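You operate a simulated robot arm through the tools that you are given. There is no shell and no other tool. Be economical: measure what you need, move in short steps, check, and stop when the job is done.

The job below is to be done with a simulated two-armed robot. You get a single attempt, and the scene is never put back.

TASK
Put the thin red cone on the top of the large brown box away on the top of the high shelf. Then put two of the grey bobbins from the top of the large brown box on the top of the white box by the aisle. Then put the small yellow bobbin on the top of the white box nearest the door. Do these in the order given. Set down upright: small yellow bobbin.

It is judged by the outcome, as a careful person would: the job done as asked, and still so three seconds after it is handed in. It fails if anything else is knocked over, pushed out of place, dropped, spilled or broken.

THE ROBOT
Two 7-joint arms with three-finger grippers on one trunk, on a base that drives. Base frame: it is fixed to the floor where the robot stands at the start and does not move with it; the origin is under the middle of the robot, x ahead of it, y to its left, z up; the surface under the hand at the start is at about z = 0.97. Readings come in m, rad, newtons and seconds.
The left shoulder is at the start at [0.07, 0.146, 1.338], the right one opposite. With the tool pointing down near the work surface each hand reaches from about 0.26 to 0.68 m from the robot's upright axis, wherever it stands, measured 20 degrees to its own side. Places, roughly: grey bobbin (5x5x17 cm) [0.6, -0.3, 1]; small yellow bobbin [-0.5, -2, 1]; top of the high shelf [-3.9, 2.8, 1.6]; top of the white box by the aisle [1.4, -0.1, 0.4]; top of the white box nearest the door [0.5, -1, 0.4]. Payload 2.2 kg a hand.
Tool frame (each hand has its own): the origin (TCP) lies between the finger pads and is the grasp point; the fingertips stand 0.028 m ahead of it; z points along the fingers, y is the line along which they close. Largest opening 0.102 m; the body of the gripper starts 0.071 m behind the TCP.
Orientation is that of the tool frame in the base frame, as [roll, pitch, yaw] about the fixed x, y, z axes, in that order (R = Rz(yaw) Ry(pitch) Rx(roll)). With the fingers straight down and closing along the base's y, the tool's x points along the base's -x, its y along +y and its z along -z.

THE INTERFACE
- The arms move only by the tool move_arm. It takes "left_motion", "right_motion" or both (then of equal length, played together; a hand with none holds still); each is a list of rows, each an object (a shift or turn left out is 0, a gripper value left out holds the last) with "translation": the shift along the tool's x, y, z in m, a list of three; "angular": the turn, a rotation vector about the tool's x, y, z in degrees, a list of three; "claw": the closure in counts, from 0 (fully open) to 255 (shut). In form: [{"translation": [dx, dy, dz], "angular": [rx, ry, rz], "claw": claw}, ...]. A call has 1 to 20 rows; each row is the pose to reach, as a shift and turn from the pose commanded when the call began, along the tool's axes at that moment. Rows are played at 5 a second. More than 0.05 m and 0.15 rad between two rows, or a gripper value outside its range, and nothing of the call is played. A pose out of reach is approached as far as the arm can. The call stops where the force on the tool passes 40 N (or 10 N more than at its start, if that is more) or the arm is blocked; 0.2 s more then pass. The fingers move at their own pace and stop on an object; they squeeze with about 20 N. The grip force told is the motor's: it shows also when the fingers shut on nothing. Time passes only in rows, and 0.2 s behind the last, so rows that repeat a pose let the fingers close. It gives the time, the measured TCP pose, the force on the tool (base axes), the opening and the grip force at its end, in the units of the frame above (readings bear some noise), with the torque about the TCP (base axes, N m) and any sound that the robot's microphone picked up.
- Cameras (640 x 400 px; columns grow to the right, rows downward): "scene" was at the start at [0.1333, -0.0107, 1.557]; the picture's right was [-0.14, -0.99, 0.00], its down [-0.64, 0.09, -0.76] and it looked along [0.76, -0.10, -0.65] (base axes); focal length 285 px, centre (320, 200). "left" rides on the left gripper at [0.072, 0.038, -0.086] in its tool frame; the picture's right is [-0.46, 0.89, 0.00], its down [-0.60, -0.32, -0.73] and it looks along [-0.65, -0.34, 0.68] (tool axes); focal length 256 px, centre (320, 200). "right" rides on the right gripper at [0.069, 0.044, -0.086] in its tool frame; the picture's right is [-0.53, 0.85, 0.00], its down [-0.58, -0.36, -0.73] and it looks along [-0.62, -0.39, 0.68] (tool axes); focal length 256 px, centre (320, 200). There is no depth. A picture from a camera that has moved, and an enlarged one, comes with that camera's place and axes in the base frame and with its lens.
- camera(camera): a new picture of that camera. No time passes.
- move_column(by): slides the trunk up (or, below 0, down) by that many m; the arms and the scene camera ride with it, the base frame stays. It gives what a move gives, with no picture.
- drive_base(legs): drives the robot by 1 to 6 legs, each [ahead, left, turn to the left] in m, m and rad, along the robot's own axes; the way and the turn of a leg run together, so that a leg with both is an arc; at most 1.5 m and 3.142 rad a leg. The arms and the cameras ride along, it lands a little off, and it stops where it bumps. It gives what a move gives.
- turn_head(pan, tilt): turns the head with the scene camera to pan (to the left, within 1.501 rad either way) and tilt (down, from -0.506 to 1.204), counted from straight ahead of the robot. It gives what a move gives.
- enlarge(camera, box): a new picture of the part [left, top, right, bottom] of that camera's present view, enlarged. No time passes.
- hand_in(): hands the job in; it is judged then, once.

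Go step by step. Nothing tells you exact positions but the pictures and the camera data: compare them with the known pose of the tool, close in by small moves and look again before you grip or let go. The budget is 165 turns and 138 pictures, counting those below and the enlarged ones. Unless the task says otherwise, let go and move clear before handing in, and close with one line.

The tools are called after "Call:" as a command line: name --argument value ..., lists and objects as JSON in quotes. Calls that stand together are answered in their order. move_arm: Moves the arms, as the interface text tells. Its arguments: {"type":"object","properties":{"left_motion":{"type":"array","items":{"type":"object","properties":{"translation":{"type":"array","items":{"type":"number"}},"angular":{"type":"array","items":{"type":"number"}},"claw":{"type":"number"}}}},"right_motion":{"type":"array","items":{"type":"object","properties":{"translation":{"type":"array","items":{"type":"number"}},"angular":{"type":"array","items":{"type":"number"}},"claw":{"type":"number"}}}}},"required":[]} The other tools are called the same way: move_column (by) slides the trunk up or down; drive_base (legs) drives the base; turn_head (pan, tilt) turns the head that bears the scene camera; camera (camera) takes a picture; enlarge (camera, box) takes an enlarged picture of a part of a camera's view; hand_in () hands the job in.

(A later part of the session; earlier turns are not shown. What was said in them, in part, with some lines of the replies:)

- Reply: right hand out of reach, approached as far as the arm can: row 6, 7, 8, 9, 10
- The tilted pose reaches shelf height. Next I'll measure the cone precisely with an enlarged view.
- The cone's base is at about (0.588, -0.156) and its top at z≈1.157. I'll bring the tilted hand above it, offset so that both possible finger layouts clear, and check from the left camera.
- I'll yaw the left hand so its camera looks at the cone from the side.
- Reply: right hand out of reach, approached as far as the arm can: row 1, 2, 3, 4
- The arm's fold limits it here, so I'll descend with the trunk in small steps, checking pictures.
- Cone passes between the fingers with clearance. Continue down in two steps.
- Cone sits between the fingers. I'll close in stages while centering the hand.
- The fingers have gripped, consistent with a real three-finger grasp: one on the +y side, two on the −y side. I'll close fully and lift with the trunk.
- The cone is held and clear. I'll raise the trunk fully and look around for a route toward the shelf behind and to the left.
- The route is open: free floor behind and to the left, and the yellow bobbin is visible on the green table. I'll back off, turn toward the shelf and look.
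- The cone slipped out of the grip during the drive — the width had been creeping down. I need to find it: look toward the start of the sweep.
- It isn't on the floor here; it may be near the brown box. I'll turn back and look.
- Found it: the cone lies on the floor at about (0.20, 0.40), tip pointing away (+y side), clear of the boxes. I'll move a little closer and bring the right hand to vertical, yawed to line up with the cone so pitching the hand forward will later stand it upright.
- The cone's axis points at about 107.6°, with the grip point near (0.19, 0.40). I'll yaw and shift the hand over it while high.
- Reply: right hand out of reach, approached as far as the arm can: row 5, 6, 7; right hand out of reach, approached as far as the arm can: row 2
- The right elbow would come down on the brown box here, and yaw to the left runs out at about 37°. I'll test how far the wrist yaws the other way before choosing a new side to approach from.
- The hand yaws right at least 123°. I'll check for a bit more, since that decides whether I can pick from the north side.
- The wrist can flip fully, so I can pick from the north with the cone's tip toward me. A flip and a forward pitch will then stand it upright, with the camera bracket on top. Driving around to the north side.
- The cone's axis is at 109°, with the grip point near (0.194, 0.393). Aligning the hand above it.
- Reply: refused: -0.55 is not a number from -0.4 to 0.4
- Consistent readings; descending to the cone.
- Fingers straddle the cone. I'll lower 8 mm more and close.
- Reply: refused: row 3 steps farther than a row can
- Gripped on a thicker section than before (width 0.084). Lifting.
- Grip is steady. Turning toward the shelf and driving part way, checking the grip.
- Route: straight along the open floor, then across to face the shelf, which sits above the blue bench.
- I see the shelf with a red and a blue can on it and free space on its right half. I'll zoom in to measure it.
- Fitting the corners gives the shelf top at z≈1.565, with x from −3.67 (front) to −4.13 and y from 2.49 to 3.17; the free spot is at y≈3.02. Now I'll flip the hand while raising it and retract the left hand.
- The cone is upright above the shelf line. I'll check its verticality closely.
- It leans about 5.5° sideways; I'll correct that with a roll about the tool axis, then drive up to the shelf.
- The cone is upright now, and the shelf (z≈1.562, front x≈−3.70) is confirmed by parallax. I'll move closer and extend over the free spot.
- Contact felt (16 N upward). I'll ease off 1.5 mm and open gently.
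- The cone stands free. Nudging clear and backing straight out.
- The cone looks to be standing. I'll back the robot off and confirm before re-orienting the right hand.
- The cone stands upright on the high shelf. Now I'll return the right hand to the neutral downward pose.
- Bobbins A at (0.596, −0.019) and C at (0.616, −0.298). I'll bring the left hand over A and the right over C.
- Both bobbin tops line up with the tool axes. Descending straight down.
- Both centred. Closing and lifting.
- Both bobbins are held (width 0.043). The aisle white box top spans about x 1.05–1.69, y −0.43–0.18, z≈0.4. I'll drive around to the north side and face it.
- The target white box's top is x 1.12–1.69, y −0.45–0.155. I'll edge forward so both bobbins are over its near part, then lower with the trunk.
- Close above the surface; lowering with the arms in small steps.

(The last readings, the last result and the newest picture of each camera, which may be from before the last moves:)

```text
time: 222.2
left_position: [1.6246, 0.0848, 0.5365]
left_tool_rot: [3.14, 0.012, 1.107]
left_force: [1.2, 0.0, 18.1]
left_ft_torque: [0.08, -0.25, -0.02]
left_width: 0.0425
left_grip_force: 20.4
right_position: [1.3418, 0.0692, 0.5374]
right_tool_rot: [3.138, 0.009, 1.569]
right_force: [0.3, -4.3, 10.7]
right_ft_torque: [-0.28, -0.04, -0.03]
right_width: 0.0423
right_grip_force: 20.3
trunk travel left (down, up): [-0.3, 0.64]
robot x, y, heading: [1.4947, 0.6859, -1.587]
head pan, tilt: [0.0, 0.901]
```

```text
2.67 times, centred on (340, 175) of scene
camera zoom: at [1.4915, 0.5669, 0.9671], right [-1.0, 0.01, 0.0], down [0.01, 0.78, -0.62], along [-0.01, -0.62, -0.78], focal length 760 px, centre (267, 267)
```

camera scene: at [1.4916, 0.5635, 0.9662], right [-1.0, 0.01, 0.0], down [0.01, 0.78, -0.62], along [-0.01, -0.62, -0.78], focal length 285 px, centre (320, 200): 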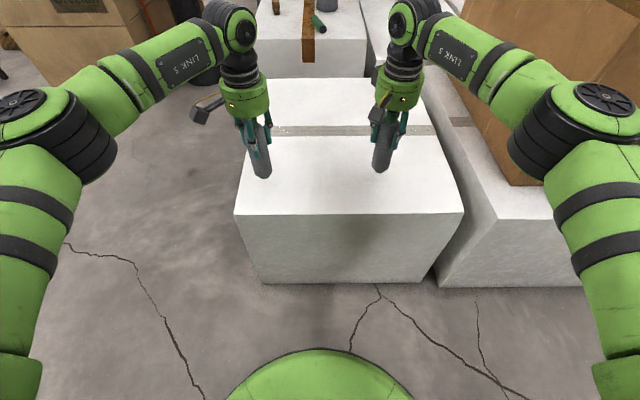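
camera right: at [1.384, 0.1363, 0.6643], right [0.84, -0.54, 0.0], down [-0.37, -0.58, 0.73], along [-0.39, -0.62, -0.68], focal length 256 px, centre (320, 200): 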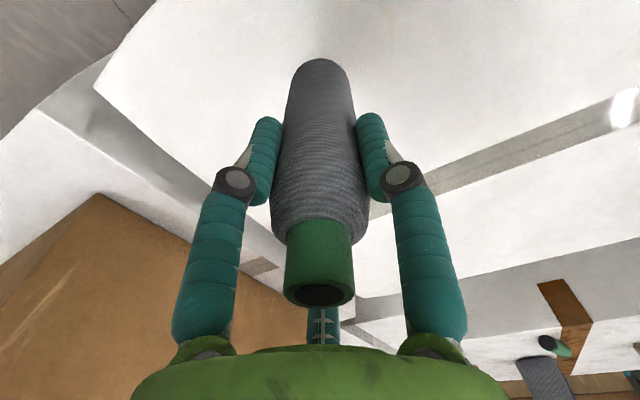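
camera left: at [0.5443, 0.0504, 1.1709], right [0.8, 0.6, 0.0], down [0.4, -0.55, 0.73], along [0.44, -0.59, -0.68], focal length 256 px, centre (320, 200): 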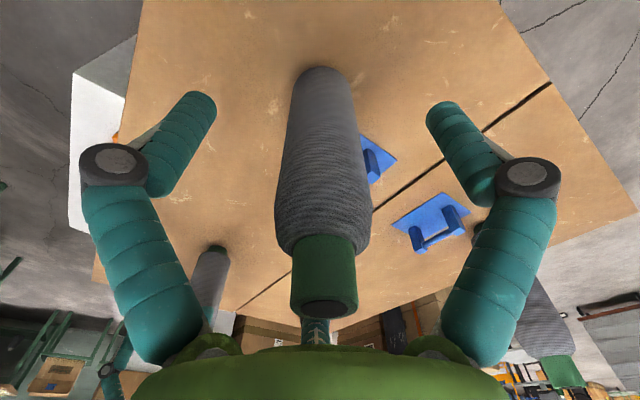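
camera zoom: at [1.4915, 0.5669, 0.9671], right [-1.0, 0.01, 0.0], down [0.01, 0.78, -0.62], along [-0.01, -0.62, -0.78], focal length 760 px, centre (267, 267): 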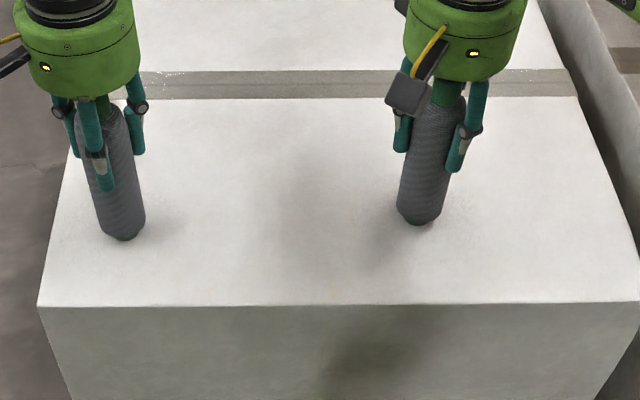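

Both are in contact. Relieving the pressure and opening both hands.

Call:
move_arm --left_motion '[{"translation": [0, 0, -0.003]}, {"translation": [0, 0, -0.004]}, {"translation": [0, 0, -0.004], "claw": 120}, {"translation": [0, 0, -0.004], "claw": 60}, {"translation": [0, 0, -0.004], "claw": 0}, {"translation": [0, 0, -0.004], "claw": 0}]' --right_motion '[{"translation": [0, 0, -0.003]}, {"translation": [0, 0, -0.004]}, {"translation": [0, 0, -0.004], "claw": 120}, {"translation": [0, 0, -0.004], "claw": 60}, {"translation": [0, 0, -0.004], "claw": 0}, {"translation": [0, 0, -0.004], "claw": 0}]'

Call:
camera --camera "left"

Call:
camera --camera "right"

```text
time: 223.6
left_position: [1.624, 0.0837, 0.535]
left_tool_rot: [3.141, 0.0, 1.108]
left_force: [-0.3, 0.4, -0.4]
left_ft_torque: [0.01, -0.01, 0.01]
left_width: 0.1019
left_grip_force: 0.0
right_position: [1.3409, 0.069, 0.5373]
right_tool_rot: [3.139, 0.0, 1.569]
right_force: [0.0, 0.3, 0.3]
right_ft_torque: [0.03, 0.0, 0.03]
right_width: 0.102
right_grip_force: 0.0
trunk travel left (down, up): [-0.3, 0.64]
robot x, y, heading: [1.4923, 0.6871, -1.577]
head pan, tilt: [0.0, 0.901]
```

```text
51 pictures are left
camera left: at [1.687, 0.1311, 0.6204], right [0.58, -0.81, 0.0], down [-0.55, -0.4, 0.73], along [-0.59, -0.43, -0.68], focal length 256 px, centre (320, 200)
```

left: 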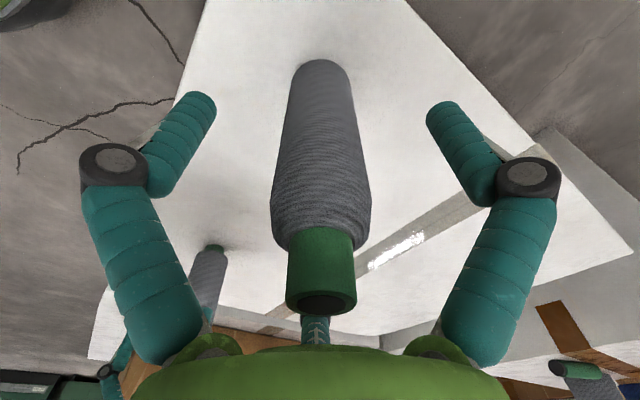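

```text
50 pictures are left
camera right: at [1.3845, 0.1368, 0.6233], right [0.84, -0.54, 0.0], down [-0.37, -0.58, 0.73], along [-0.39, -0.62, -0.68], focal length 256 px, centre (320, 200)
```

right: 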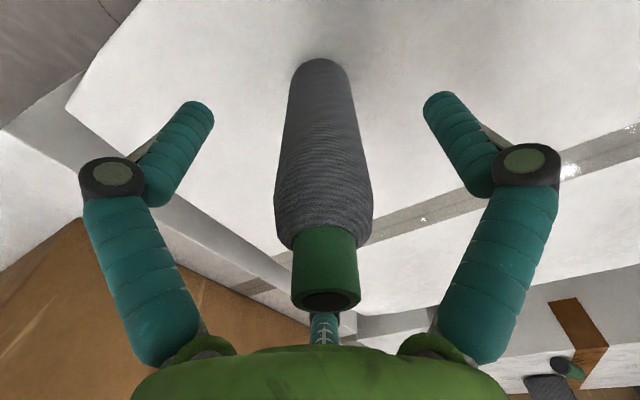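

Both are standing free. Raising straight up with the arms, then the trunk.

Call:
move_arm --left_motion '[{"translation": [0, 0, -0.03]}, {"translation": [0, 0, -0.06]}, {"translation": [0, 0, -0.09]}, {"translation": [0, 0, -0.12]}]' --right_motion '[{"translation": [0, 0, -0.03]}, {"translation": [0, 0, -0.06]}, {"translation": [0, 0, -0.09]}, {"translation": [0, 0, -0.12]}]'

Call:
move_column --by 0.4

Call:
move_column --by 0.2

Call:
camera --camera "scene"

```text
time: 224.6
left_position: [1.6227, 0.0864, 0.6565]
left_tool_rot: [-3.141, 0.002, 1.108]
left_force: [-0.1, -0.3, 0.4]
left_ft_torque: [0.03, 0.0, -0.02]
left_width: 0.1022
left_grip_force: 0.1
right_position: [1.3397, 0.0677, 0.6573]
right_tool_rot: [3.139, 0.0, 1.568]
right_force: [-1.0, 0.5, 0.2]
right_ft_torque: [0.0, 0.0, 0.02]
right_width: 0.1019
right_grip_force: 0.1
trunk travel left (down, up): [-0.3, 0.64]
robot x, y, heading: [1.4905, 0.6898, -1.578]
head pan, tilt: [0.0, 0.901]
```

```text
time: 228.4
left_position: [1.6229, 0.0851, 1.0552]
left_tool_rot: [-3.141, 0.002, 1.107]
left_force: [0.1, 0.1, 0.1]
left_ft_torque: [0.0, 0.02, -0.01]
left_width: 0.1023
left_grip_force: 0.0
right_position: [1.3394, 0.0673, 1.0562]
right_tool_rot: [3.139, 0.0, 1.569]
right_force: [0.9, 0.2, 0.1]
right_ft_torque: [0.01, 0.0, 0.0]
right_width: 0.1023
right_grip_force: 0.1
trunk travel left (down, up): [-0.7, 0.24]
robot x, y, heading: [1.4962, 0.6922, -1.584]
head pan, tilt: [0.0, 0.901]
```

```text
time: 230.6
left_position: [1.6231, 0.0851, 1.2558]
left_tool_rot: [3.141, 0.003, 1.108]
left_force: [0.6, 0.4, -0.8]
left_ft_torque: [-0.02, -0.04, 0.02]
left_width: 0.1019
left_grip_force: 0.0
right_position: [1.3399, 0.0668, 1.2566]
right_tool_rot: [3.137, 0.003, 1.57]
right_force: [-0.3, 0.0, 0.2]
right_ft_torque: [-0.03, -0.01, 0.0]
right_width: 0.1019
right_grip_force: 0.0
trunk travel left (down, up): [-0.9, 0.04]
robot x, y, heading: [1.4909, 0.6904, -1.582]
head pan, tilt: [0.0, 0.901]
```

```text
49 pictures are left
camera scene: at [1.4916, 0.5635, 1.5661], right [-1.0, 0.01, 0.0], down [0.01, 0.78, -0.62], along [-0.01, -0.62, -0.78], focal length 285 px, centre (320, 200)
```

scene: 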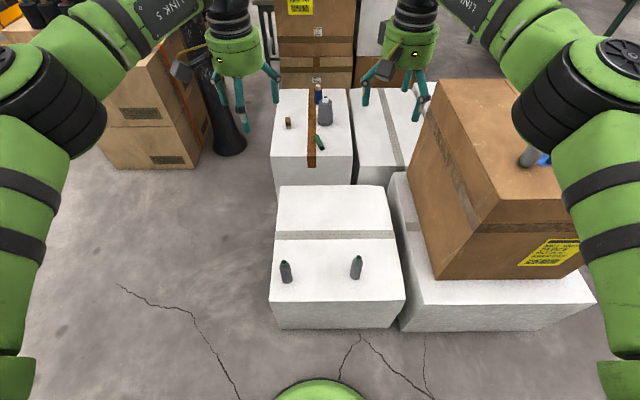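

Both grey bobbins stand on the white box by the aisle. Now on to the yellow bobbin: going back around the boxes to the table at the south.

Call:
drive_base --legs '[[-0.2, 0, 0], [0, -1.0, 0], [0, -1.0, 0], [1.0, 0, 0], [0.7, 0, 0]]'

Call:
turn_head --pan 0 --tilt 0.6

Call:
camera --camera "scene"

```text
time: 249.9
left_position: [-0.3739, -1.3809, 1.2574]
left_tool_rot: [-3.14, 0.003, 1.123]
left_force: [-0.1, 0.1, -0.1]
left_ft_torque: [-0.01, 0.01, -0.02]
left_width: 0.1022
left_grip_force: 0.0
right_position: [-0.6557, -1.4024, 1.2572]
right_tool_rot: [3.138, 0.001, 1.584]
right_force: [-0.1, 1.2, 0.1]
right_ft_torque: [-0.02, 0.03, -0.04]
right_width: 0.102
right_grip_force: 0.0
trunk travel left (down, up): [-0.9, 0.04]
robot x, y, heading: [-0.5138, -0.78, -1.563]
head pan, tilt: [0.0, 0.901]
```

```text
time: 250.7
left_position: [-0.3727, -1.383, 1.2542]
left_tool_rot: [3.141, 0.004, 1.121]
left_force: [-0.5, 0.8, 0.0]
left_ft_torque: [-0.02, 0.01, -0.02]
left_width: 0.1021
left_grip_force: 0.0
right_position: [-0.6556, -1.4038, 1.2565]
right_tool_rot: [3.138, -0.001, 1.582]
right_force: [-0.2, 0.0, 0.0]
right_ft_torque: [0.02, 0.02, -0.02]
right_width: 0.1019
right_grip_force: 0.0
trunk travel left (down, up): [-0.9, 0.04]
robot x, y, heading: [-0.512, -0.7807, -1.568]
head pan, tilt: [0.0, 0.6]
```

```text
48 pictures are left
camera scene: at [-0.5115, -0.9189, 1.5909], right [-1.0, 0.0, 0.0], down [0.0, 0.57, -0.82], along [0.0, -0.82, -0.57], focal length 285 px, centre (320, 200)
```

scene: 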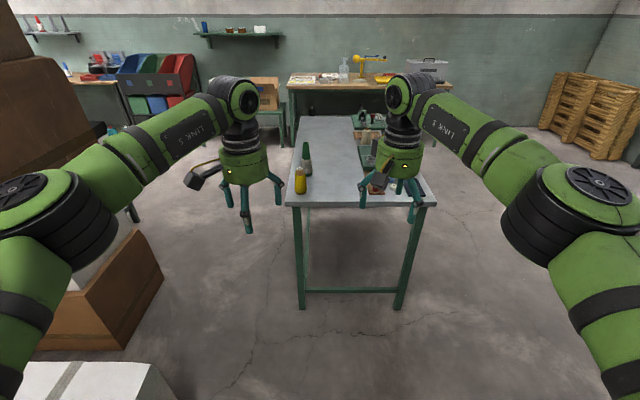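

Call:
enlarge --camera "scene" --box '[270, 120, 430, 220]'

```text
4.00 times, centred on (350, 170) of scene
camera zoom: at [-0.5115, -0.9189, 1.5909], right [-1.0, 0.0, 0.0], down [0.0, 0.57, -0.82], along [0.0, -0.82, -0.57], focal length 1140 px, centre (200, 320)
```

zoom: 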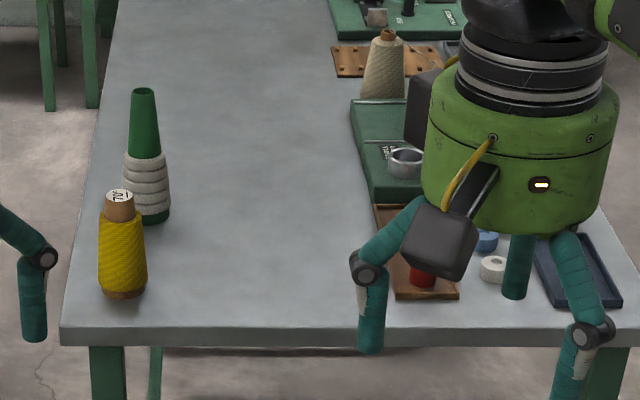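

Call:
drive_base --legs '[[0.35, -0.05, 0]]'

Call:
turn_head --pan 0.1 --tilt 0.8

Call:
camera --camera "scene"

Call:
camera --camera "left"

```text
time: 253.0
left_position: [-0.4233, -1.73, 1.2562]
left_tool_rot: [3.141, 0.005, 1.119]
left_force: [-0.6, -0.4, 0.4]
left_ft_torque: [-0.04, 0.01, 0.01]
left_width: 0.102
left_grip_force: 0.2
right_position: [-0.7058, -1.7502, 1.2591]
right_tool_rot: [3.141, 0.003, 1.581]
right_force: [0.9, 1.0, 0.3]
right_ft_torque: [0.01, 0.02, 0.0]
right_width: 0.102
right_grip_force: 0.0
trunk travel left (down, up): [-0.9, 0.04]
robot x, y, heading: [-0.5593, -1.1337, -1.567]
head pan, tilt: [0.0, 0.6]
```

```text
time: 253.7
left_position: [-0.4238, -1.7315, 1.2564]
left_tool_rot: [3.141, 0.003, 1.118]
left_force: [1.0, 0.6, 0.2]
left_ft_torque: [0.0, 0.02, 0.0]
left_width: 0.1018
left_grip_force: 0.1
right_position: [-0.7055, -1.7533, 1.2576]
right_tool_rot: [3.137, 0.001, 1.58]
right_force: [0.5, 0.3, 0.5]
right_ft_torque: [-0.02, 0.04, 0.0]
right_width: 0.1021
right_grip_force: 0.1
trunk travel left (down, up): [-0.9, 0.04]
robot x, y, heading: [-0.5607, -1.133, -1.569]
head pan, tilt: [0.099, 0.799]
```

```text
46 pictures are left
camera scene: at [-0.5526, -1.2601, 1.5742], right [-0.99, -0.1, 0.0], down [-0.07, 0.71, -0.7], along [0.07, -0.69, -0.72], focal length 285 px, centre (320, 200)
```

scene: 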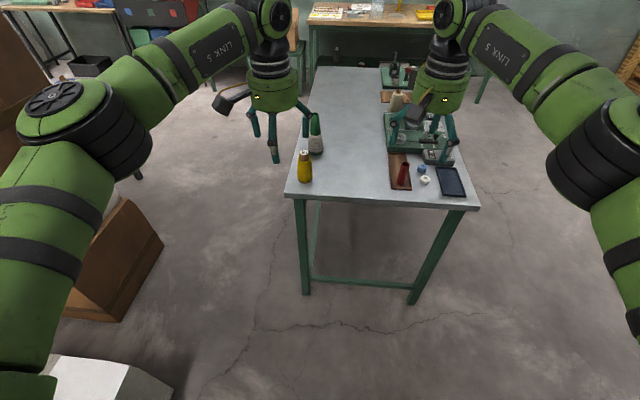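

```text
45 pictures are left
camera left: at [-0.3605, -1.6841, 1.3408], right [0.59, -0.8, 0.0], down [-0.55, -0.4, 0.73], along [-0.59, -0.44, -0.68], focal length 256 px, centre (320, 200)
```

left: 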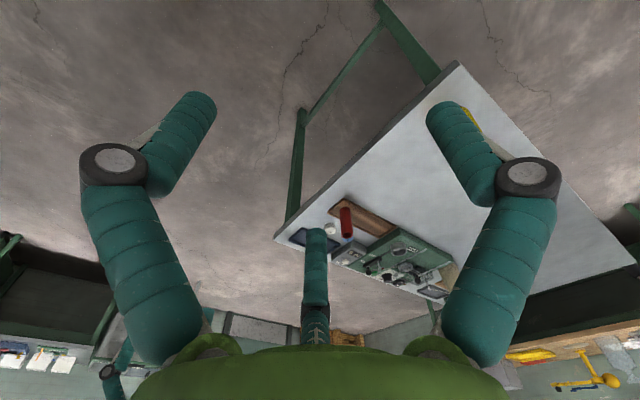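

Parallax fixes the table at z≈0.83 and the yellow bobbin at about (−0.41, −2.10), 13 cm tall. I'll tuck the right hand up and back, then drive in so the left hand is over it.

Call:
move_arm --right_motion '[{"translation": [0.03, 0, -0.03]}, {"translation": [0.06, 0, -0.06]}, {"translation": [0.09, 0, -0.09]}, {"translation": [0.12, 0, -0.12]}, {"translation": [0.15, 0, -0.15]}, {"translation": [0.18, 0, -0.15]}]'

Call:
drive_base --legs '[[0.36, 0, 0]]'

Call:
move_column --by -0.1

Call:
turn_head --pan 0.2 --tilt 0.95

Call:
camera --camera "scene"

Call:
camera --camera "left"

```text
time: 255.1
left_position: [-0.4243, -1.7309, 1.2551]
left_tool_rot: [3.141, 0.004, 1.118]
left_force: [0.5, -0.8, -0.2]
left_ft_torque: [-0.02, -0.01, 0.01]
left_width: 0.1023
left_grip_force: 0.1
right_position: [-0.7098, -1.5705, 1.4092]
right_tool_rot: [3.138, -0.001, 1.58]
right_force: [-0.3, 0.1, -0.7]
right_ft_torque: [-0.03, -0.01, 0.02]
right_width: 0.1021
right_grip_force: 0.0
trunk travel left (down, up): [-0.9, 0.04]
robot x, y, heading: [-0.5614, -1.1262, -1.57]
head pan, tilt: [0.099, 0.799]
```

```text
time: 257.5
left_position: [-0.4171, -2.0951, 1.257]
left_tool_rot: [-3.141, 0.006, 1.129]
left_force: [0.3, 0.7, 0.2]
left_ft_torque: [-0.02, 0.02, 0.02]
left_width: 0.1021
left_grip_force: 0.2
right_position: [-0.7027, -1.9353, 1.4097]
right_tool_rot: [3.14, 0.002, 1.588]
right_force: [0.1, 0.2, -0.1]
right_ft_torque: [0.01, 0.02, -0.02]
right_width: 0.1019
right_grip_force: 0.0
trunk travel left (down, up): [-0.9, 0.04]
robot x, y, heading: [-0.5581, -1.496, -1.56]
head pan, tilt: [0.099, 0.799]
```

```text
time: 258.8
left_position: [-0.4169, -2.0972, 1.1553]
left_tool_rot: [3.141, 0.002, 1.128]
left_force: [0.3, -0.1, -0.8]
left_ft_torque: [0.02, -0.02, -0.02]
left_width: 0.1021
left_grip_force: 0.1
right_position: [-0.704, -1.9391, 1.3082]
right_tool_rot: [3.138, 0.002, 1.588]
right_force: [0.0, 0.4, -0.1]
right_ft_torque: [0.0, -0.01, 0.0]
right_width: 0.102
right_grip_force: 0.1
trunk travel left (down, up): [-0.8, 0.14]
robot x, y, heading: [-0.5581, -1.4962, -1.56]
head pan, tilt: [0.099, 0.799]
```

```text
time: 259.5
left_position: [-0.418, -2.0972, 1.1549]
left_tool_rot: [-3.141, 0.001, 1.128]
left_force: [-0.2, -0.6, -0.2]
left_ft_torque: [0.0, 0.0, -0.02]
left_width: 0.1019
left_grip_force: 0.1
right_position: [-0.7025, -1.94, 1.3085]
right_tool_rot: [3.138, -0.001, 1.589]
right_force: [0.2, 0.1, 0.1]
right_ft_torque: [-0.02, 0.0, 0.0]
right_width: 0.102
right_grip_force: 0.0
trunk travel left (down, up): [-0.8, 0.14]
robot x, y, heading: [-0.5562, -1.498, -1.561]
head pan, tilt: [0.201, 0.949]
```

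```text
44 pictures are left
camera scene: at [-0.5434, -1.6178, 1.4626], right [-0.98, -0.21, 0.0], down [-0.17, 0.8, -0.58], along [0.12, -0.57, -0.81], focal length 285 px, centre (320, 200)
```

scene: 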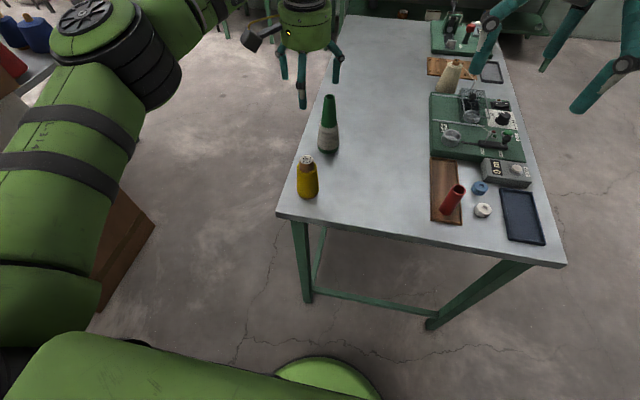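

```text
43 pictures are left
camera left: at [-0.3545, -2.0493, 1.2408], right [0.6, -0.8, 0.0], down [-0.54, -0.41, 0.73], along [-0.59, -0.44, -0.68], focal length 256 px, centre (320, 200)
```

left: 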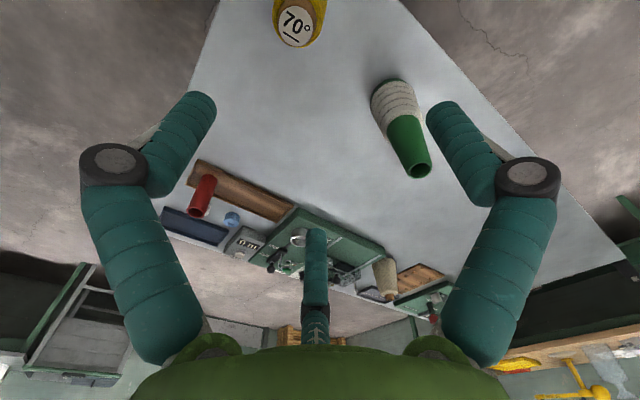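

The bobbin sits about 2.4 cm nearer than the hand axis; shifting and descending partway.

Call:
move_arm --left_motion '[{"translation": [0.012, -0.004, 0.0]}, {"translation": [0.023, -0.0076, 0.02]}, {"translation": [0.023, -0.0076, 0.05]}, {"translation": [0.023, -0.0076, 0.08]}, {"translation": [0.023, -0.0076, 0.1]}]'

Call:
camera --camera "left"

Call:
camera --camera "scene"

```text
time: 260.7
left_position: [-0.4131, -2.0717, 1.0549]
left_tool_rot: [-3.139, 0.004, 1.127]
left_force: [0.1, 0.0, 0.2]
left_ft_torque: [0.03, 0.0, 0.0]
left_width: 0.1021
left_grip_force: 0.1
right_position: [-0.7037, -1.9402, 1.308]
right_tool_rot: [3.138, 0.0, 1.588]
right_force: [-0.6, -0.2, 0.7]
right_ft_torque: [-0.01, 0.0, -0.01]
right_width: 0.1019
right_grip_force: 0.1
trunk travel left (down, up): [-0.8, 0.14]
robot x, y, heading: [-0.5594, -1.5001, -1.562]
head pan, tilt: [0.201, 0.949]
```

```text
42 pictures are left
camera left: at [-0.3508, -2.0234, 1.1394], right [0.6, -0.8, 0.0], down [-0.54, -0.41, 0.73], along [-0.59, -0.44, -0.68], focal length 256 px, centre (320, 200)
```

left: 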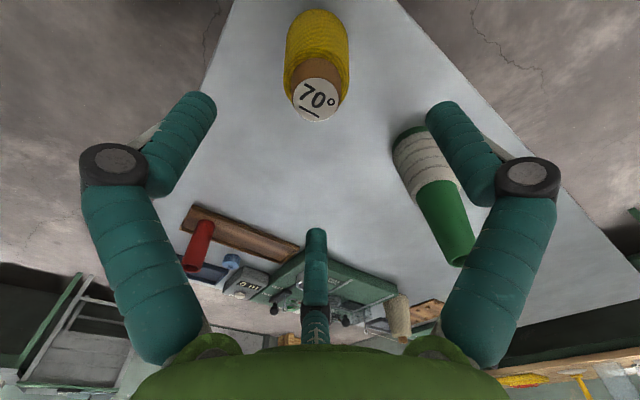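

```text
41 pictures are left
camera scene: at [-0.5429, -1.6179, 1.4626], right [-0.98, -0.21, 0.0], down [-0.17, 0.8, -0.58], along [0.12, -0.57, -0.81], focal length 285 px, centre (320, 200)
```

scene: 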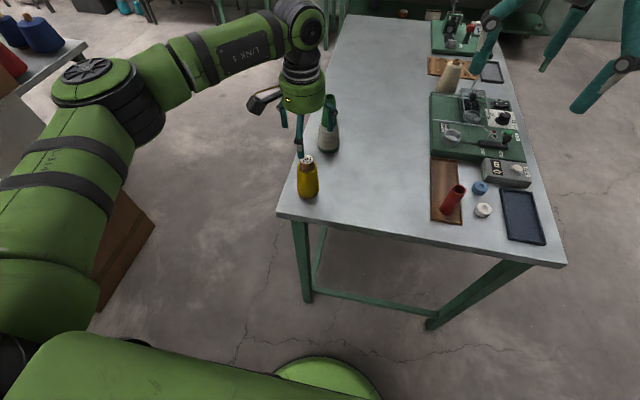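

Aligned on the bobbin's top. Descending.

Call:
move_arm --left_motion '[{"translation": [0, 0, 0.03]}, {"translation": [0, 0, 0.06]}, {"translation": [0, 0, 0.09]}, {"translation": [0, 0, 0.12]}, {"translation": [0, 0, 0.14]}]'

Call:
camera --camera "left"

Call:
enlarge --camera "scene" --box '[240, 100, 400, 220]'

```text
time: 261.9
left_position: [-0.4143, -2.0745, 0.9143]
left_tool_rot: [-3.141, 0.002, 1.127]
left_force: [-0.1, 0.6, 0.2]
left_ft_torque: [0.04, -0.01, 0.0]
left_width: 0.1019
left_grip_force: 0.1
right_position: [-0.7035, -1.9402, 1.3078]
right_tool_rot: [3.14, -0.002, 1.588]
right_force: [-1.0, -0.4, 0.5]
right_ft_torque: [0.0, 0.01, 0.0]
right_width: 0.102
right_grip_force: 0.1
trunk travel left (down, up): [-0.8, 0.14]
robot x, y, heading: [-0.5594, -1.5005, -1.556]
head pan, tilt: [0.201, 0.949]
```

```text
40 pictures are left
camera left: at [-0.3521, -2.0259, 0.9992], right [0.6, -0.8, 0.0], down [-0.54, -0.41, 0.73], along [-0.59, -0.44, -0.68], focal length 256 px, centre (320, 200)
```

left: 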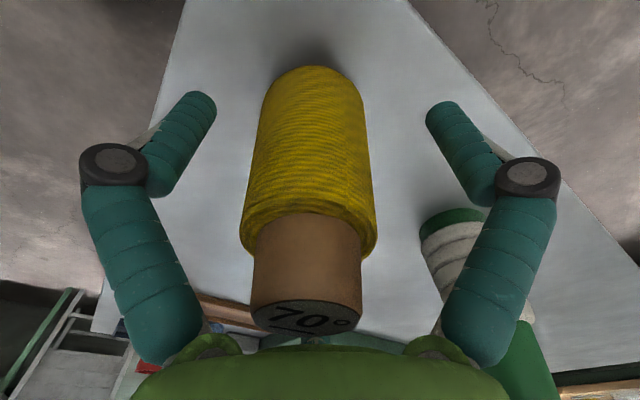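

```text
3.33 times, centred on (320, 160) of scene
camera zoom: at [-0.5434, -1.6183, 1.4626], right [-0.98, -0.21, 0.0], down [-0.17, 0.8, -0.58], along [0.12, -0.57, -0.81], focal length 950 px, centre (320, 333)
```

zoom: 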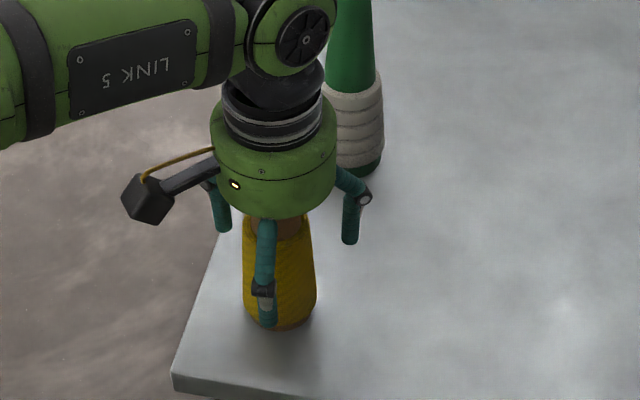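

Nearly centred; a small nudge and 1 cm lower, then close.

Call:
move_arm --left_motion '[{"translation": [0.002, -0.0036, 0.003]}, {"translation": [0.002, -0.0036, 0.009]}, {"translation": [0.002, -0.0036, 0.009], "claw": 80}, {"translation": [0.002, -0.0036, 0.009], "claw": 120}, {"translation": [0.002, -0.0036, 0.009], "claw": 255}, {"translation": [0.002, -0.0036, 0.009], "claw": 255}, {"translation": [0.002, -0.0036, 0.009], "claw": 255}]'

Call:
move_arm --left_motion '[{"translation": [0, 0, -0.02]}, {"translation": [0, 0, -0.05]}, {"translation": [0, 0, -0.08]}, {"translation": [0, 0, -0.11]}, {"translation": [0, 0, -0.11]}, {"translation": [0, 0, -0.11]}, {"translation": [0, 0, -0.11]}]'

Call:
camera --camera "left"

```text
time: 263.5
left_position: [-0.4172, -2.0716, 0.9056]
left_tool_rot: [-3.141, 0.003, 1.126]
left_force: [0.6, -0.7, 0.6]
left_ft_torque: [-0.06, -0.04, 0.03]
left_width: 0.0599
left_grip_force: 19.9
right_position: [-0.7024, -1.9401, 1.308]
right_tool_rot: [3.138, 0.0, 1.587]
right_force: [-0.5, 0.7, -1.1]
right_ft_torque: [0.01, 0.03, -0.01]
right_width: 0.1019
right_grip_force: 0.0
trunk travel left (down, up): [-0.8, 0.14]
robot x, y, heading: [-0.5599, -1.4988, -1.563]
head pan, tilt: [0.201, 0.949]
```

```text
time: 265.1
left_position: [-0.4172, -2.0694, 1.0174]
left_tool_rot: [-3.142, 0.002, 1.129]
left_force: [-0.3, 0.5, -1.8]
left_ft_torque: [-0.01, 0.0, 0.0]
left_width: 0.0595
left_grip_force: 20.0
right_position: [-0.7032, -1.9396, 1.3073]
right_tool_rot: [3.137, 0.001, 1.586]
right_force: [-0.4, 0.0, -1.1]
right_ft_torque: [0.01, 0.01, -0.01]
right_width: 0.1019
right_grip_force: 0.0
trunk travel left (down, up): [-0.8, 0.14]
robot x, y, heading: [-0.5573, -1.4962, -1.561]
head pan, tilt: [0.201, 0.949]
```

```text
38 pictures are left
camera left: at [-0.3539, -2.0218, 1.1025], right [0.6, -0.8, 0.0], down [-0.54, -0.41, 0.73], along [-0.59, -0.44, -0.68], focal length 256 px, centre (320, 200)
```

left: 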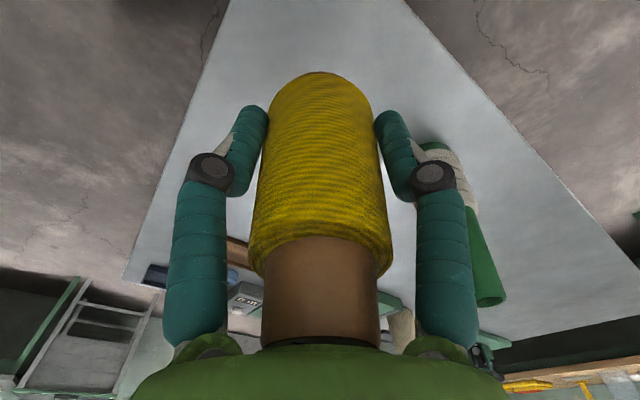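

The yellow bobbin is held. The door-side white box top spans x 0.19–0.75, y −1.5–−0.57, with a free area around (0.40, −1.1). Driving over to face it.

Call:
drive_base --legs '[[-0.35, 0, 0], [0, 0, 0.8], [0, 0, 0.76], [0.28, -0.1, 0]]'

Call:
turn_head --pan 0.1 --tilt 0.9

Call:
camera --camera "scene"

Call:
camera --camera "left"

```text
time: 273.1
left_position: [0.2896, -1.1208, 1.0175]
left_tool_rot: [3.14, 0.005, 2.674]
left_force: [0.1, 0.5, -1.1]
left_ft_torque: [-0.04, -0.05, 0.04]
left_width: 0.0563
left_grip_force: 20.3
right_position: [0.152, -1.406, 1.3081]
right_tool_rot: [-3.142, 0.002, 3.138]
right_force: [-0.2, -0.1, -0.6]
right_ft_torque: [-0.06, 0.0, 0.01]
right_width: 0.102
right_grip_force: 0.2
trunk travel left (down, up): [-0.8, 0.14]
robot x, y, heading: [-0.2831, -1.2512, -0.014]
head pan, tilt: [0.201, 0.949]
```

```text
time: 273.8
left_position: [0.292, -1.1223, 1.0172]
left_tool_rot: [-3.141, 0.002, 2.674]
left_force: [0.0, -0.5, -1.4]
left_ft_torque: [-0.01, -0.02, 0.0]
left_width: 0.0563
left_grip_force: 20.0
right_position: [0.1541, -1.4055, 1.3081]
right_tool_rot: [3.137, -0.001, 3.136]
right_force: [0.8, -0.6, -0.2]
right_ft_torque: [0.0, 0.01, 0.02]
right_width: 0.1019
right_grip_force: 0.1
trunk travel left (down, up): [-0.8, 0.14]
robot x, y, heading: [-0.2863, -1.2501, -0.016]
head pan, tilt: [0.099, 0.901]
```

```text
37 pictures are left
camera scene: at [-0.1595, -1.244, 1.4662], right [0.09, -1.0, 0.0], down [-0.78, -0.07, -0.62], along [0.62, 0.05, -0.78], focal length 285 px, centre (320, 200)
```

scene: 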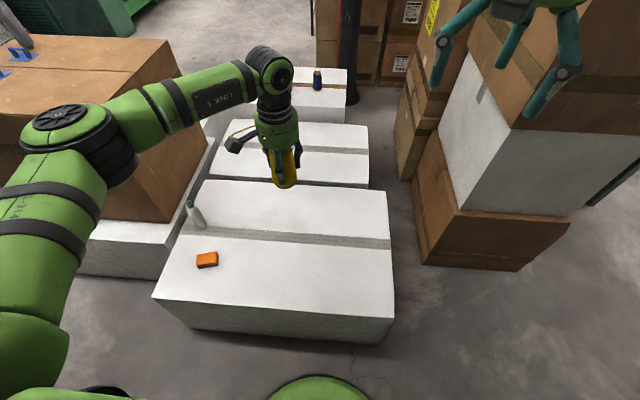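

```text
36 pictures are left
camera left: at [0.2415, -1.0565, 1.1023], right [0.81, 0.58, 0.0], down [0.4, -0.55, 0.73], along [0.43, -0.6, -0.68], focal length 256 px, centre (320, 200)
```

left: 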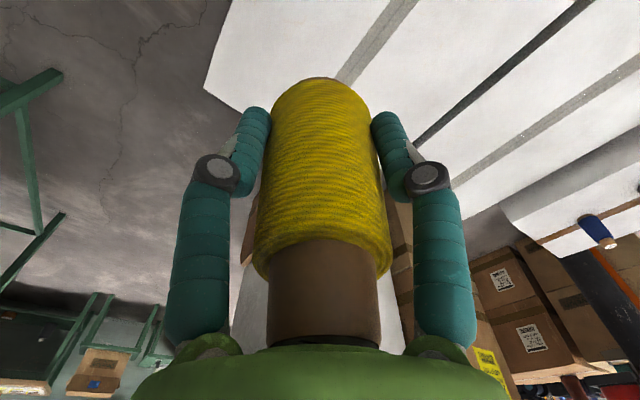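

The grip is creeping slightly, so I'll place it promptly: the hand is already over a free spot at (0.29, −1.12). Lowering the trunk.

Call:
move_column --by -0.4

Call:
camera --camera "scene"

```text
time: 277.6
left_position: [0.292, -1.1215, 0.617]
left_tool_rot: [-3.141, 0.002, 2.672]
left_force: [-0.6, 0.3, -2.1]
left_ft_torque: [0.0, 0.01, 0.01]
left_width: 0.056
left_grip_force: 20.0
right_position: [0.1541, -1.4045, 0.9083]
right_tool_rot: [3.138, 0.002, 3.137]
right_force: [-0.7, -1.3, -1.1]
right_ft_torque: [-0.01, -0.01, 0.01]
right_width: 0.1016
right_grip_force: 0.1
trunk travel left (down, up): [-0.4, 0.54]
robot x, y, heading: [-0.2819, -1.2505, -0.015]
head pan, tilt: [0.099, 0.901]
```

```text
35 pictures are left
camera scene: at [-0.1596, -1.244, 1.0662], right [0.09, -1.0, 0.0], down [-0.78, -0.07, -0.62], along [0.62, 0.05, -0.78], focal length 285 px, centre (320, 200)
```

scene: 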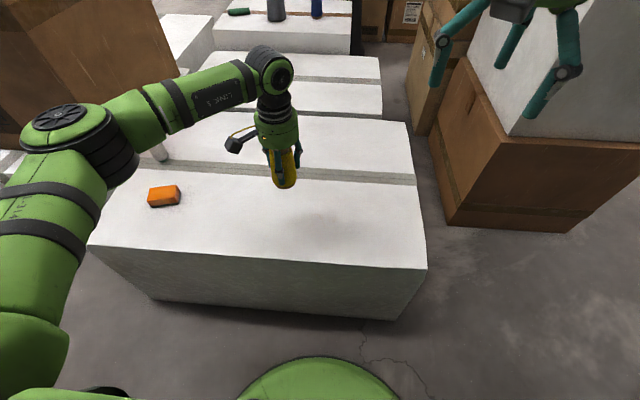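

Call:
move_column --by -0.09

Call:
enlarge --camera "scene" --box '[220, 100, 380, 220]'

Call:
camera --camera "right"

```text
time: 278.8
left_position: [0.2918, -1.123, 0.5286]
left_tool_rot: [-3.141, 0.0, 2.675]
left_force: [-0.1, 0.3, -0.4]
left_ft_torque: [-0.04, 0.0, -0.03]
left_width: 0.0562
left_grip_force: 20.1
right_position: [0.1548, -1.4063, 0.8177]
right_tool_rot: [3.14, 0.002, 3.138]
right_force: [-0.2, 1.0, 0.5]
right_ft_torque: [0.03, -0.02, 0.02]
right_width: 0.102
right_grip_force: 0.0
trunk travel left (down, up): [-0.31, 0.63]
robot x, y, heading: [-0.283, -1.2472, -0.011]
head pan, tilt: [0.099, 0.901]
```

```text
3.33 times, centred on (300, 160) of scene
camera zoom: at [-0.1598, -1.244, 0.9762], right [0.09, -1.0, 0.0], down [-0.78, -0.07, -0.62], along [0.62, 0.05, -0.78], focal length 950 px, centre (387, 333)
```

zoom: 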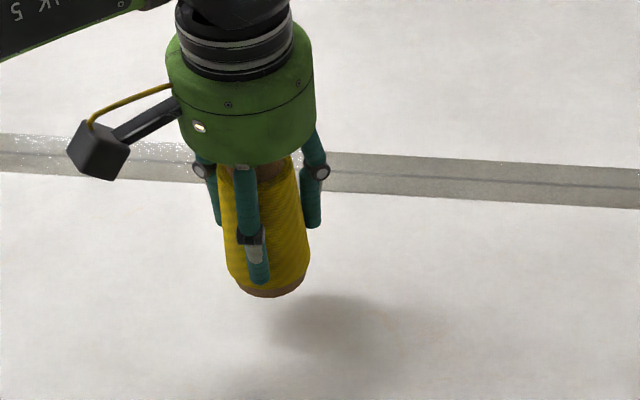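

```text
33 pictures are left
camera right: at [0.0855, -1.3624, 0.9047], right [0.54, 0.84, 0.0], down [0.57, -0.37, 0.73], along [0.62, -0.39, -0.68], focal length 256 px, centre (320, 200)
```

right: 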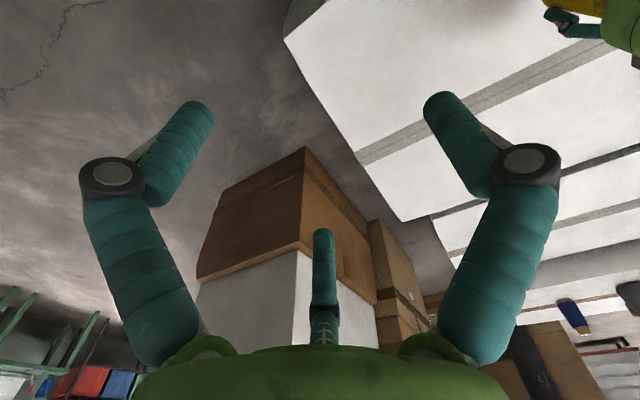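

Bobbin hangs vertical. Lowering by arm in small steps.

Call:
move_arm --left_motion '[{"translation": [0, 0, 0.006]}, {"translation": [0, 0, 0.012]}, {"translation": [0, 0, 0.018]}, {"translation": [0, 0, 0.018]}]'

Call:
enlarge --camera "scene" --box '[220, 100, 380, 220]'

```text
time: 279.8
left_position: [0.2918, -1.1238, 0.5083]
left_tool_rot: [-3.141, 0.0, 2.674]
left_force: [-0.3, -0.4, -1.5]
left_ft_torque: [0.01, -0.02, 0.03]
left_width: 0.0562
left_grip_force: 20.1
right_position: [0.1555, -1.4045, 0.8181]
right_tool_rot: [3.138, 0.0, 3.136]
right_force: [-0.3, -0.7, -0.3]
right_ft_torque: [-0.03, 0.02, 0.0]
right_width: 0.1023
right_grip_force: 0.1
trunk travel left (down, up): [-0.31, 0.63]
robot x, y, heading: [-0.2863, -1.25, -0.01]
head pan, tilt: [0.099, 0.901]
```

```text
3.33 times, centred on (300, 160) of scene
camera zoom: at [-0.1595, -1.244, 0.9762], right [0.09, -1.0, 0.0], down [-0.78, -0.07, -0.62], along [0.62, 0.05, -0.78], focal length 950 px, centre (387, 333)
```

zoom: 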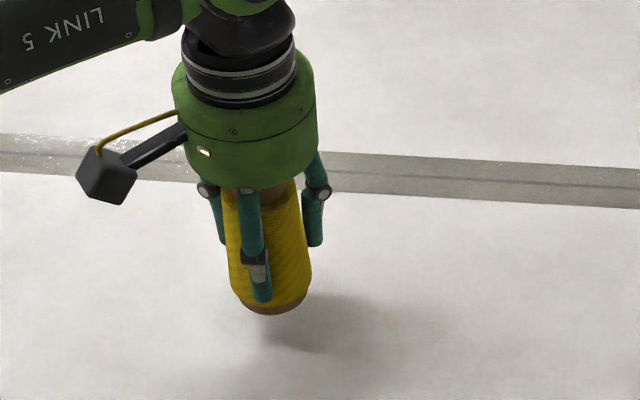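

Call:
move_arm --left_motion '[{"translation": [0, 0, 0.004]}, {"translation": [0, 0, 0.008]}, {"translation": [0, 0, 0.008]}]'

Call:
enlarge --camera "scene" --box '[220, 100, 380, 220]'

```text
time: 280.6
left_position: [0.2913, -1.1227, 0.5006]
left_tool_rot: [-3.141, 0.002, 2.675]
left_force: [-0.4, -0.1, -1.4]
left_ft_torque: [-0.05, -0.02, 0.0]
left_width: 0.0561
left_grip_force: 20.2
right_position: [0.1552, -1.4063, 0.8186]
right_tool_rot: [3.138, -0.002, 3.136]
right_force: [-0.4, -0.1, 0.4]
right_ft_torque: [-0.03, -0.02, -0.01]
right_width: 0.102
right_grip_force: 0.1
trunk travel left (down, up): [-0.31, 0.63]
robot x, y, heading: [-0.2869, -1.2522, -0.014]
head pan, tilt: [0.099, 0.901]
```

```text
3.33 times, centred on (300, 160) of scene
camera zoom: at [-0.1595, -1.244, 0.9762], right [0.09, -1.0, 0.0], down [-0.78, -0.07, -0.62], along [0.62, 0.05, -0.78], focal length 950 px, centre (387, 333)
```

zoom: 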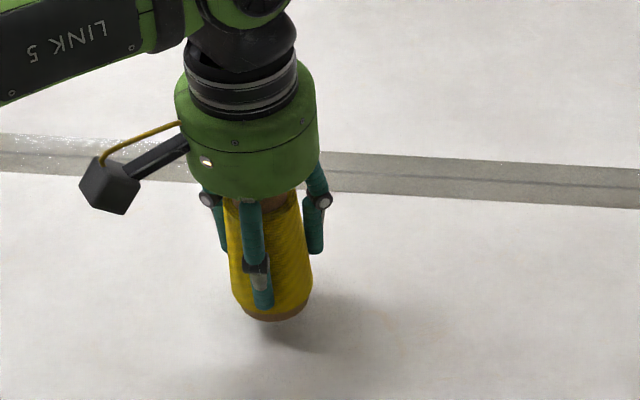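

Call:
move_arm --left_motion '[{"translation": [0, 0, 0.003]}, {"translation": [0, 0, 0.006]}, {"translation": [0, 0, 0.008]}, {"translation": [0, 0, 0.008]}]'

Call:
enlarge --camera "scene" --box '[240, 140, 340, 220]'

```text
time: 281.6
left_position: [0.292, -1.1217, 0.493]
left_tool_rot: [3.14, 0.002, 2.673]
left_force: [0.3, 0.5, -2.4]
left_ft_torque: [0.01, 0.03, 0.02]
left_width: 0.0559
left_grip_force: 20.0
right_position: [0.1543, -1.4063, 0.8183]
right_tool_rot: [3.138, 0.0, 3.136]
right_force: [-0.6, 0.5, 0.2]
right_ft_torque: [-0.01, 0.02, 0.0]
right_width: 0.102
right_grip_force: 0.0
trunk travel left (down, up): [-0.31, 0.63]
robot x, y, heading: [-0.2843, -1.2506, -0.011]
head pan, tilt: [0.099, 0.901]
```

```text
5.00 times, centred on (290, 180) of scene
camera zoom: at [-0.1595, -1.244, 0.9762], right [0.09, -1.0, 0.0], down [-0.78, -0.07, -0.62], along [0.62, 0.05, -0.78], focal length 1426 px, centre (470, 300)
```

zoom: 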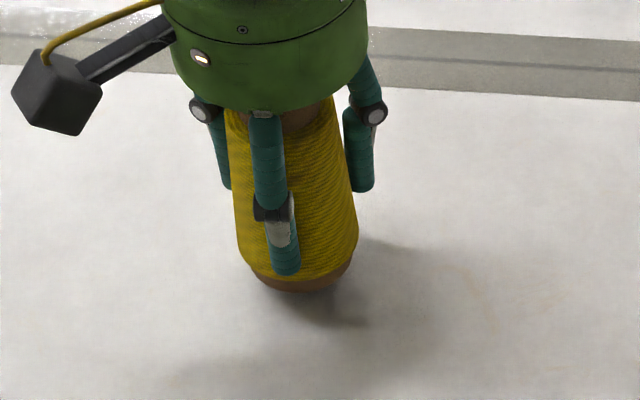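

Close to touching; continuing with 2 mm rows.

Call:
move_arm --left_motion '[{"translation": [0, 0, 0.002]}, {"translation": [0, 0, 0.004]}, {"translation": [0, 0, 0.005]}, {"translation": [0, 0, 0.005]}]'

Call:
enlarge --camera "scene" --box '[240, 140, 340, 220]'

```text
time: 282.6
left_position: [0.2917, -1.1229, 0.4883]
left_tool_rot: [-3.141, 0.002, 2.674]
left_force: [-0.1, 0.6, -2.7]
left_ft_torque: [0.0, -0.01, 0.01]
left_width: 0.0563
left_grip_force: 19.4
right_position: [0.1547, -1.4054, 0.8181]
right_tool_rot: [3.138, 0.0, 3.136]
right_force: [0.6, 0.6, 0.3]
right_ft_torque: [0.0, 0.0, 0.02]
right_width: 0.102
right_grip_force: 0.1
trunk travel left (down, up): [-0.31, 0.63]
robot x, y, heading: [-0.2813, -1.252, -0.018]
head pan, tilt: [0.099, 0.901]
```

```text
5.00 times, centred on (290, 180) of scene
camera zoom: at [-0.1595, -1.244, 0.9762], right [0.09, -1.0, 0.0], down [-0.78, -0.07, -0.62], along [0.62, 0.05, -0.78], focal length 1426 px, centre (470, 300)
```

zoom: 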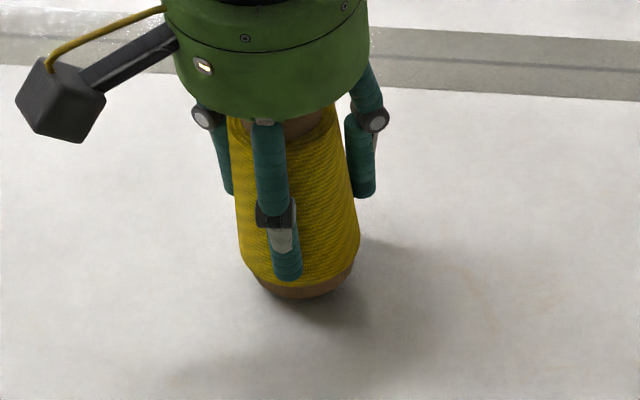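

Call:
move_arm --left_motion '[{"translation": [0, 0, 0.002]}, {"translation": [0, 0, 0.004]}, {"translation": [0, 0, 0.006]}, {"translation": [0, 0, 0.006]}]'

Call:
enlarge --camera "scene" --box '[240, 140, 340, 220]'

```text
time: 283.6
left_position: [0.2915, -1.1218, 0.4827]
left_tool_rot: [-3.139, 0.002, 2.673]
left_force: [-0.8, 0.1, -1.8]
left_ft_torque: [0.05, 0.0, 0.01]
left_width: 0.0563
left_grip_force: 20.0
right_position: [0.1539, -1.4051, 0.8176]
right_tool_rot: [3.139, 0.0, 3.136]
right_force: [0.9, 0.0, -0.1]
right_ft_torque: [-0.02, -0.04, 0.02]
right_width: 0.102
right_grip_force: 0.0
trunk travel left (down, up): [-0.31, 0.63]
robot x, y, heading: [-0.2836, -1.2498, -0.015]
head pan, tilt: [0.099, 0.901]
```

```text
5.00 times, centred on (290, 180) of scene
camera zoom: at [-0.1595, -1.244, 0.9762], right [0.09, -1.0, 0.0], down [-0.78, -0.07, -0.62], along [0.62, 0.05, -0.78], focal length 1426 px, centre (470, 300)
```

zoom: 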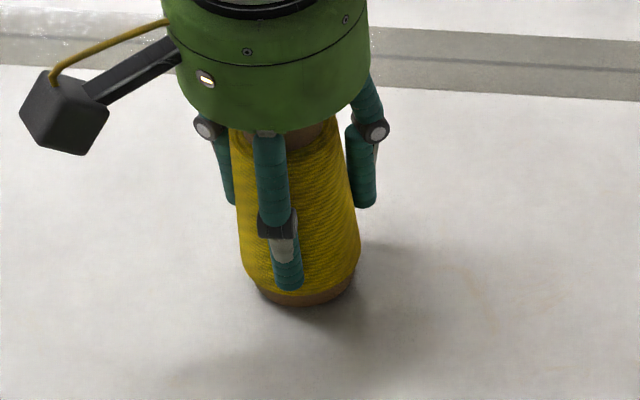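

Call:
move_arm --left_motion '[{"translation": [0, 0, 0.002]}, {"translation": [0, 0, 0.004]}, {"translation": [0, 0, 0.006]}, {"translation": [0, 0, 0.006]}]'

Call:
enlarge --camera "scene" --box '[240, 140, 340, 220]'

```text
time: 284.6
left_position: [0.2924, -1.1233, 0.4769]
left_tool_rot: [3.141, 0.004, 2.674]
left_force: [-1.6, 0.4, 6.0]
left_ft_torque: [0.16, -0.01, 0.04]
left_width: 0.0562
left_grip_force: 19.9
right_position: [0.1532, -1.4064, 0.8197]
right_tool_rot: [3.139, 0.002, 3.136]
right_force: [-0.5, -0.1, -0.6]
right_ft_torque: [0.01, -0.01, 0.03]
right_width: 0.1019
right_grip_force: 0.0
trunk travel left (down, up): [-0.31, 0.63]
robot x, y, heading: [-0.2844, -1.25, -0.012]
head pan, tilt: [0.099, 0.901]
```

```text
5.00 times, centred on (290, 180) of scene
camera zoom: at [-0.1605, -1.2442, 0.9764], right [0.09, -1.0, 0.0], down [-0.78, -0.07, -0.62], along [0.62, 0.05, -0.78], focal length 1426 px, centre (470, 300)
```

zoom: 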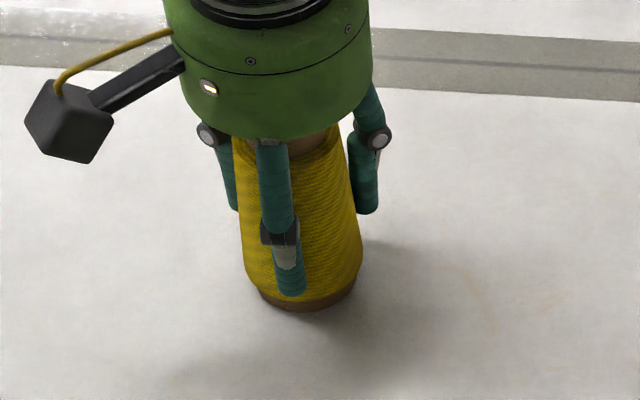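

Contact (net about 8 N). Opening gently.

Call:
move_arm --left_motion '[{"translation": [0, 0, 0]}, {"claw": 100}, {"claw": 90}, {"claw": 70}, {"claw": 40}, {"claw": 0}, {"claw": 0}, {"claw": 0}]'

Call:
camera --camera "left"

Call:
enlarge --camera "scene" --box '[220, 120, 380, 220]'

```text
time: 286.4
left_position: [0.2929, -1.1225, 0.4763]
left_tool_rot: [3.141, 0.002, 2.674]
left_force: [-0.1, 0.4, -0.1]
left_ft_torque: [0.01, 0.0, -0.02]
left_width: 0.1019
left_grip_force: 0.0
right_position: [0.1544, -1.4058, 0.8173]
right_tool_rot: [3.138, 0.002, 3.137]
right_force: [0.6, -0.3, 0.6]
right_ft_torque: [0.0, 0.0, 0.0]
right_width: 0.1021
right_grip_force: 0.1
trunk travel left (down, up): [-0.31, 0.63]
robot x, y, heading: [-0.2854, -1.2518, -0.011]
head pan, tilt: [0.099, 0.901]
```

```text
26 pictures are left
camera left: at [0.2418, -1.0569, 0.5616], right [0.81, 0.58, 0.0], down [0.4, -0.55, 0.73], along [0.43, -0.6, -0.68], focal length 256 px, centre (320, 200)
```

left: 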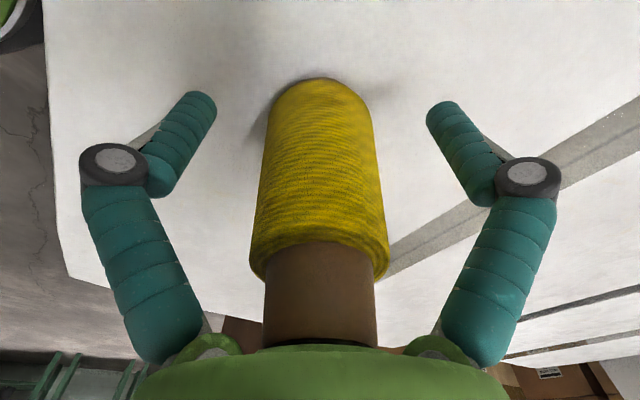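

```text
4.00 times, centred on (300, 170) of scene
camera zoom: at [-0.1597, -1.2441, 0.9762], right [0.09, -1.0, 0.0], down [-0.78, -0.07, -0.62], along [0.62, 0.05, -0.78], focal length 1140 px, centre (400, 320)
```

zoom: 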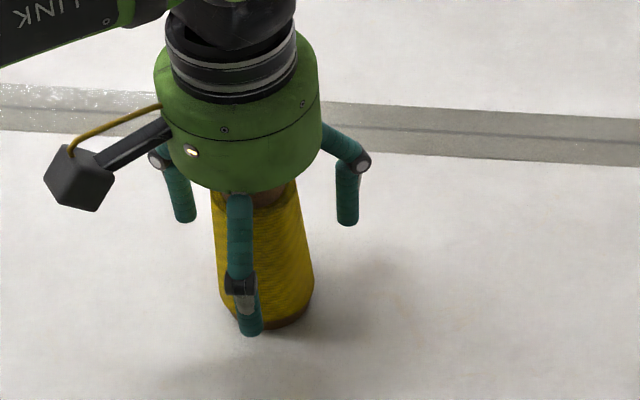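

It stands upright and free. Raising the left hand straight up, then the trunk, then a final check.

Call:
move_arm --left_motion '[{"translation": [0, 0, -0.03]}, {"translation": [0, 0, -0.06]}, {"translation": [0, 0, -0.1]}, {"translation": [0, 0, -0.14]}, {"translation": [0, 0, -0.18]}]'

Call:
move_column --by 0.4

Call:
drive_base --legs '[[-0.3, 0, 0]]'

Call:
camera --camera "scene"

```text
time: 287.6
left_position: [0.2896, -1.1232, 0.6542]
left_tool_rot: [3.141, 0.004, 2.674]
left_force: [-0.8, 0.1, -0.4]
left_ft_torque: [-0.05, -0.05, 0.01]
left_width: 0.102
left_grip_force: 0.0
right_position: [0.154, -1.4069, 0.8176]
right_tool_rot: [3.139, 0.002, 3.137]
right_force: [-0.2, 0.3, -0.6]
right_ft_torque: [-0.04, 0.01, 0.0]
right_width: 0.1019
right_grip_force: 0.1
trunk travel left (down, up): [-0.31, 0.63]
robot x, y, heading: [-0.2822, -1.2545, -0.014]
head pan, tilt: [0.099, 0.901]
```

```text
time: 291.5
left_position: [0.2898, -1.1223, 1.0528]
left_tool_rot: [3.141, 0.002, 2.673]
left_force: [0.1, 0.5, -0.5]
left_ft_torque: [0.01, 0.01, 0.0]
left_width: 0.102
left_grip_force: 0.0
right_position: [0.154, -1.4066, 1.2176]
right_tool_rot: [3.139, 0.003, 3.137]
right_force: [0.2, -0.2, -0.7]
right_ft_torque: [0.01, -0.02, -0.01]
right_width: 0.102
right_grip_force: 0.0
trunk travel left (down, up): [-0.71, 0.23]
robot x, y, heading: [-0.2818, -1.2509, -0.01]
head pan, tilt: [0.099, 0.901]
```

```text
time: 293.5
left_position: [-0.003, -1.1171, 1.0531]
left_tool_rot: [-3.139, 0.003, 2.678]
left_force: [0.4, -0.1, 0.0]
left_ft_torque: [0.01, 0.04, -0.01]
left_width: 0.1021
left_grip_force: 0.1
right_position: [-0.1375, -1.401, 1.2172]
right_tool_rot: [3.139, 0.001, 3.138]
right_force: [0.3, -0.5, -0.1]
right_ft_torque: [0.05, 0.03, 0.02]
right_width: 0.1021
right_grip_force: 0.0
trunk travel left (down, up): [-0.71, 0.23]
robot x, y, heading: [-0.5785, -1.2468, -0.013]
head pan, tilt: [0.099, 0.901]
```

```text
24 pictures are left
camera scene: at [-0.4518, -1.2399, 1.376], right [0.09, -1.0, 0.0], down [-0.78, -0.07, -0.62], along [0.62, 0.05, -0.78], focal length 285 px, centre (320, 200)
```

scene: 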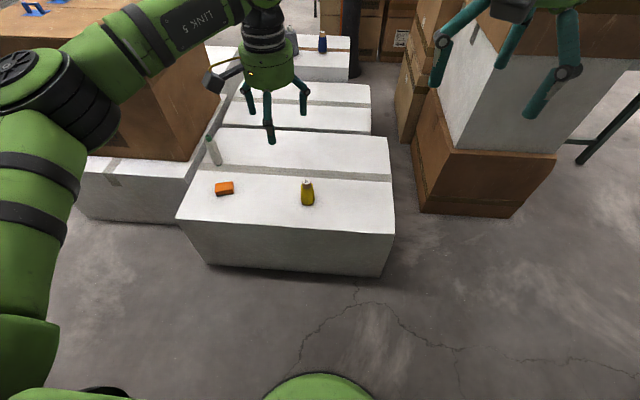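

The yellow bobbin stands upright on the white box nearest the door, the orange block and grey bobbin beside it are untouched, and both hands are empty and clear. Handing in.

Call:
hand_in

```text
The job is handed in.
```

All three parts are done, in the order given: the red cone stands on the high shelf, two grey bobbins stand on the white box by the aisle, and the yellow bobbin is upright on the white box nearest the door; the cone did fall to the floor once on the way and was picked up again.
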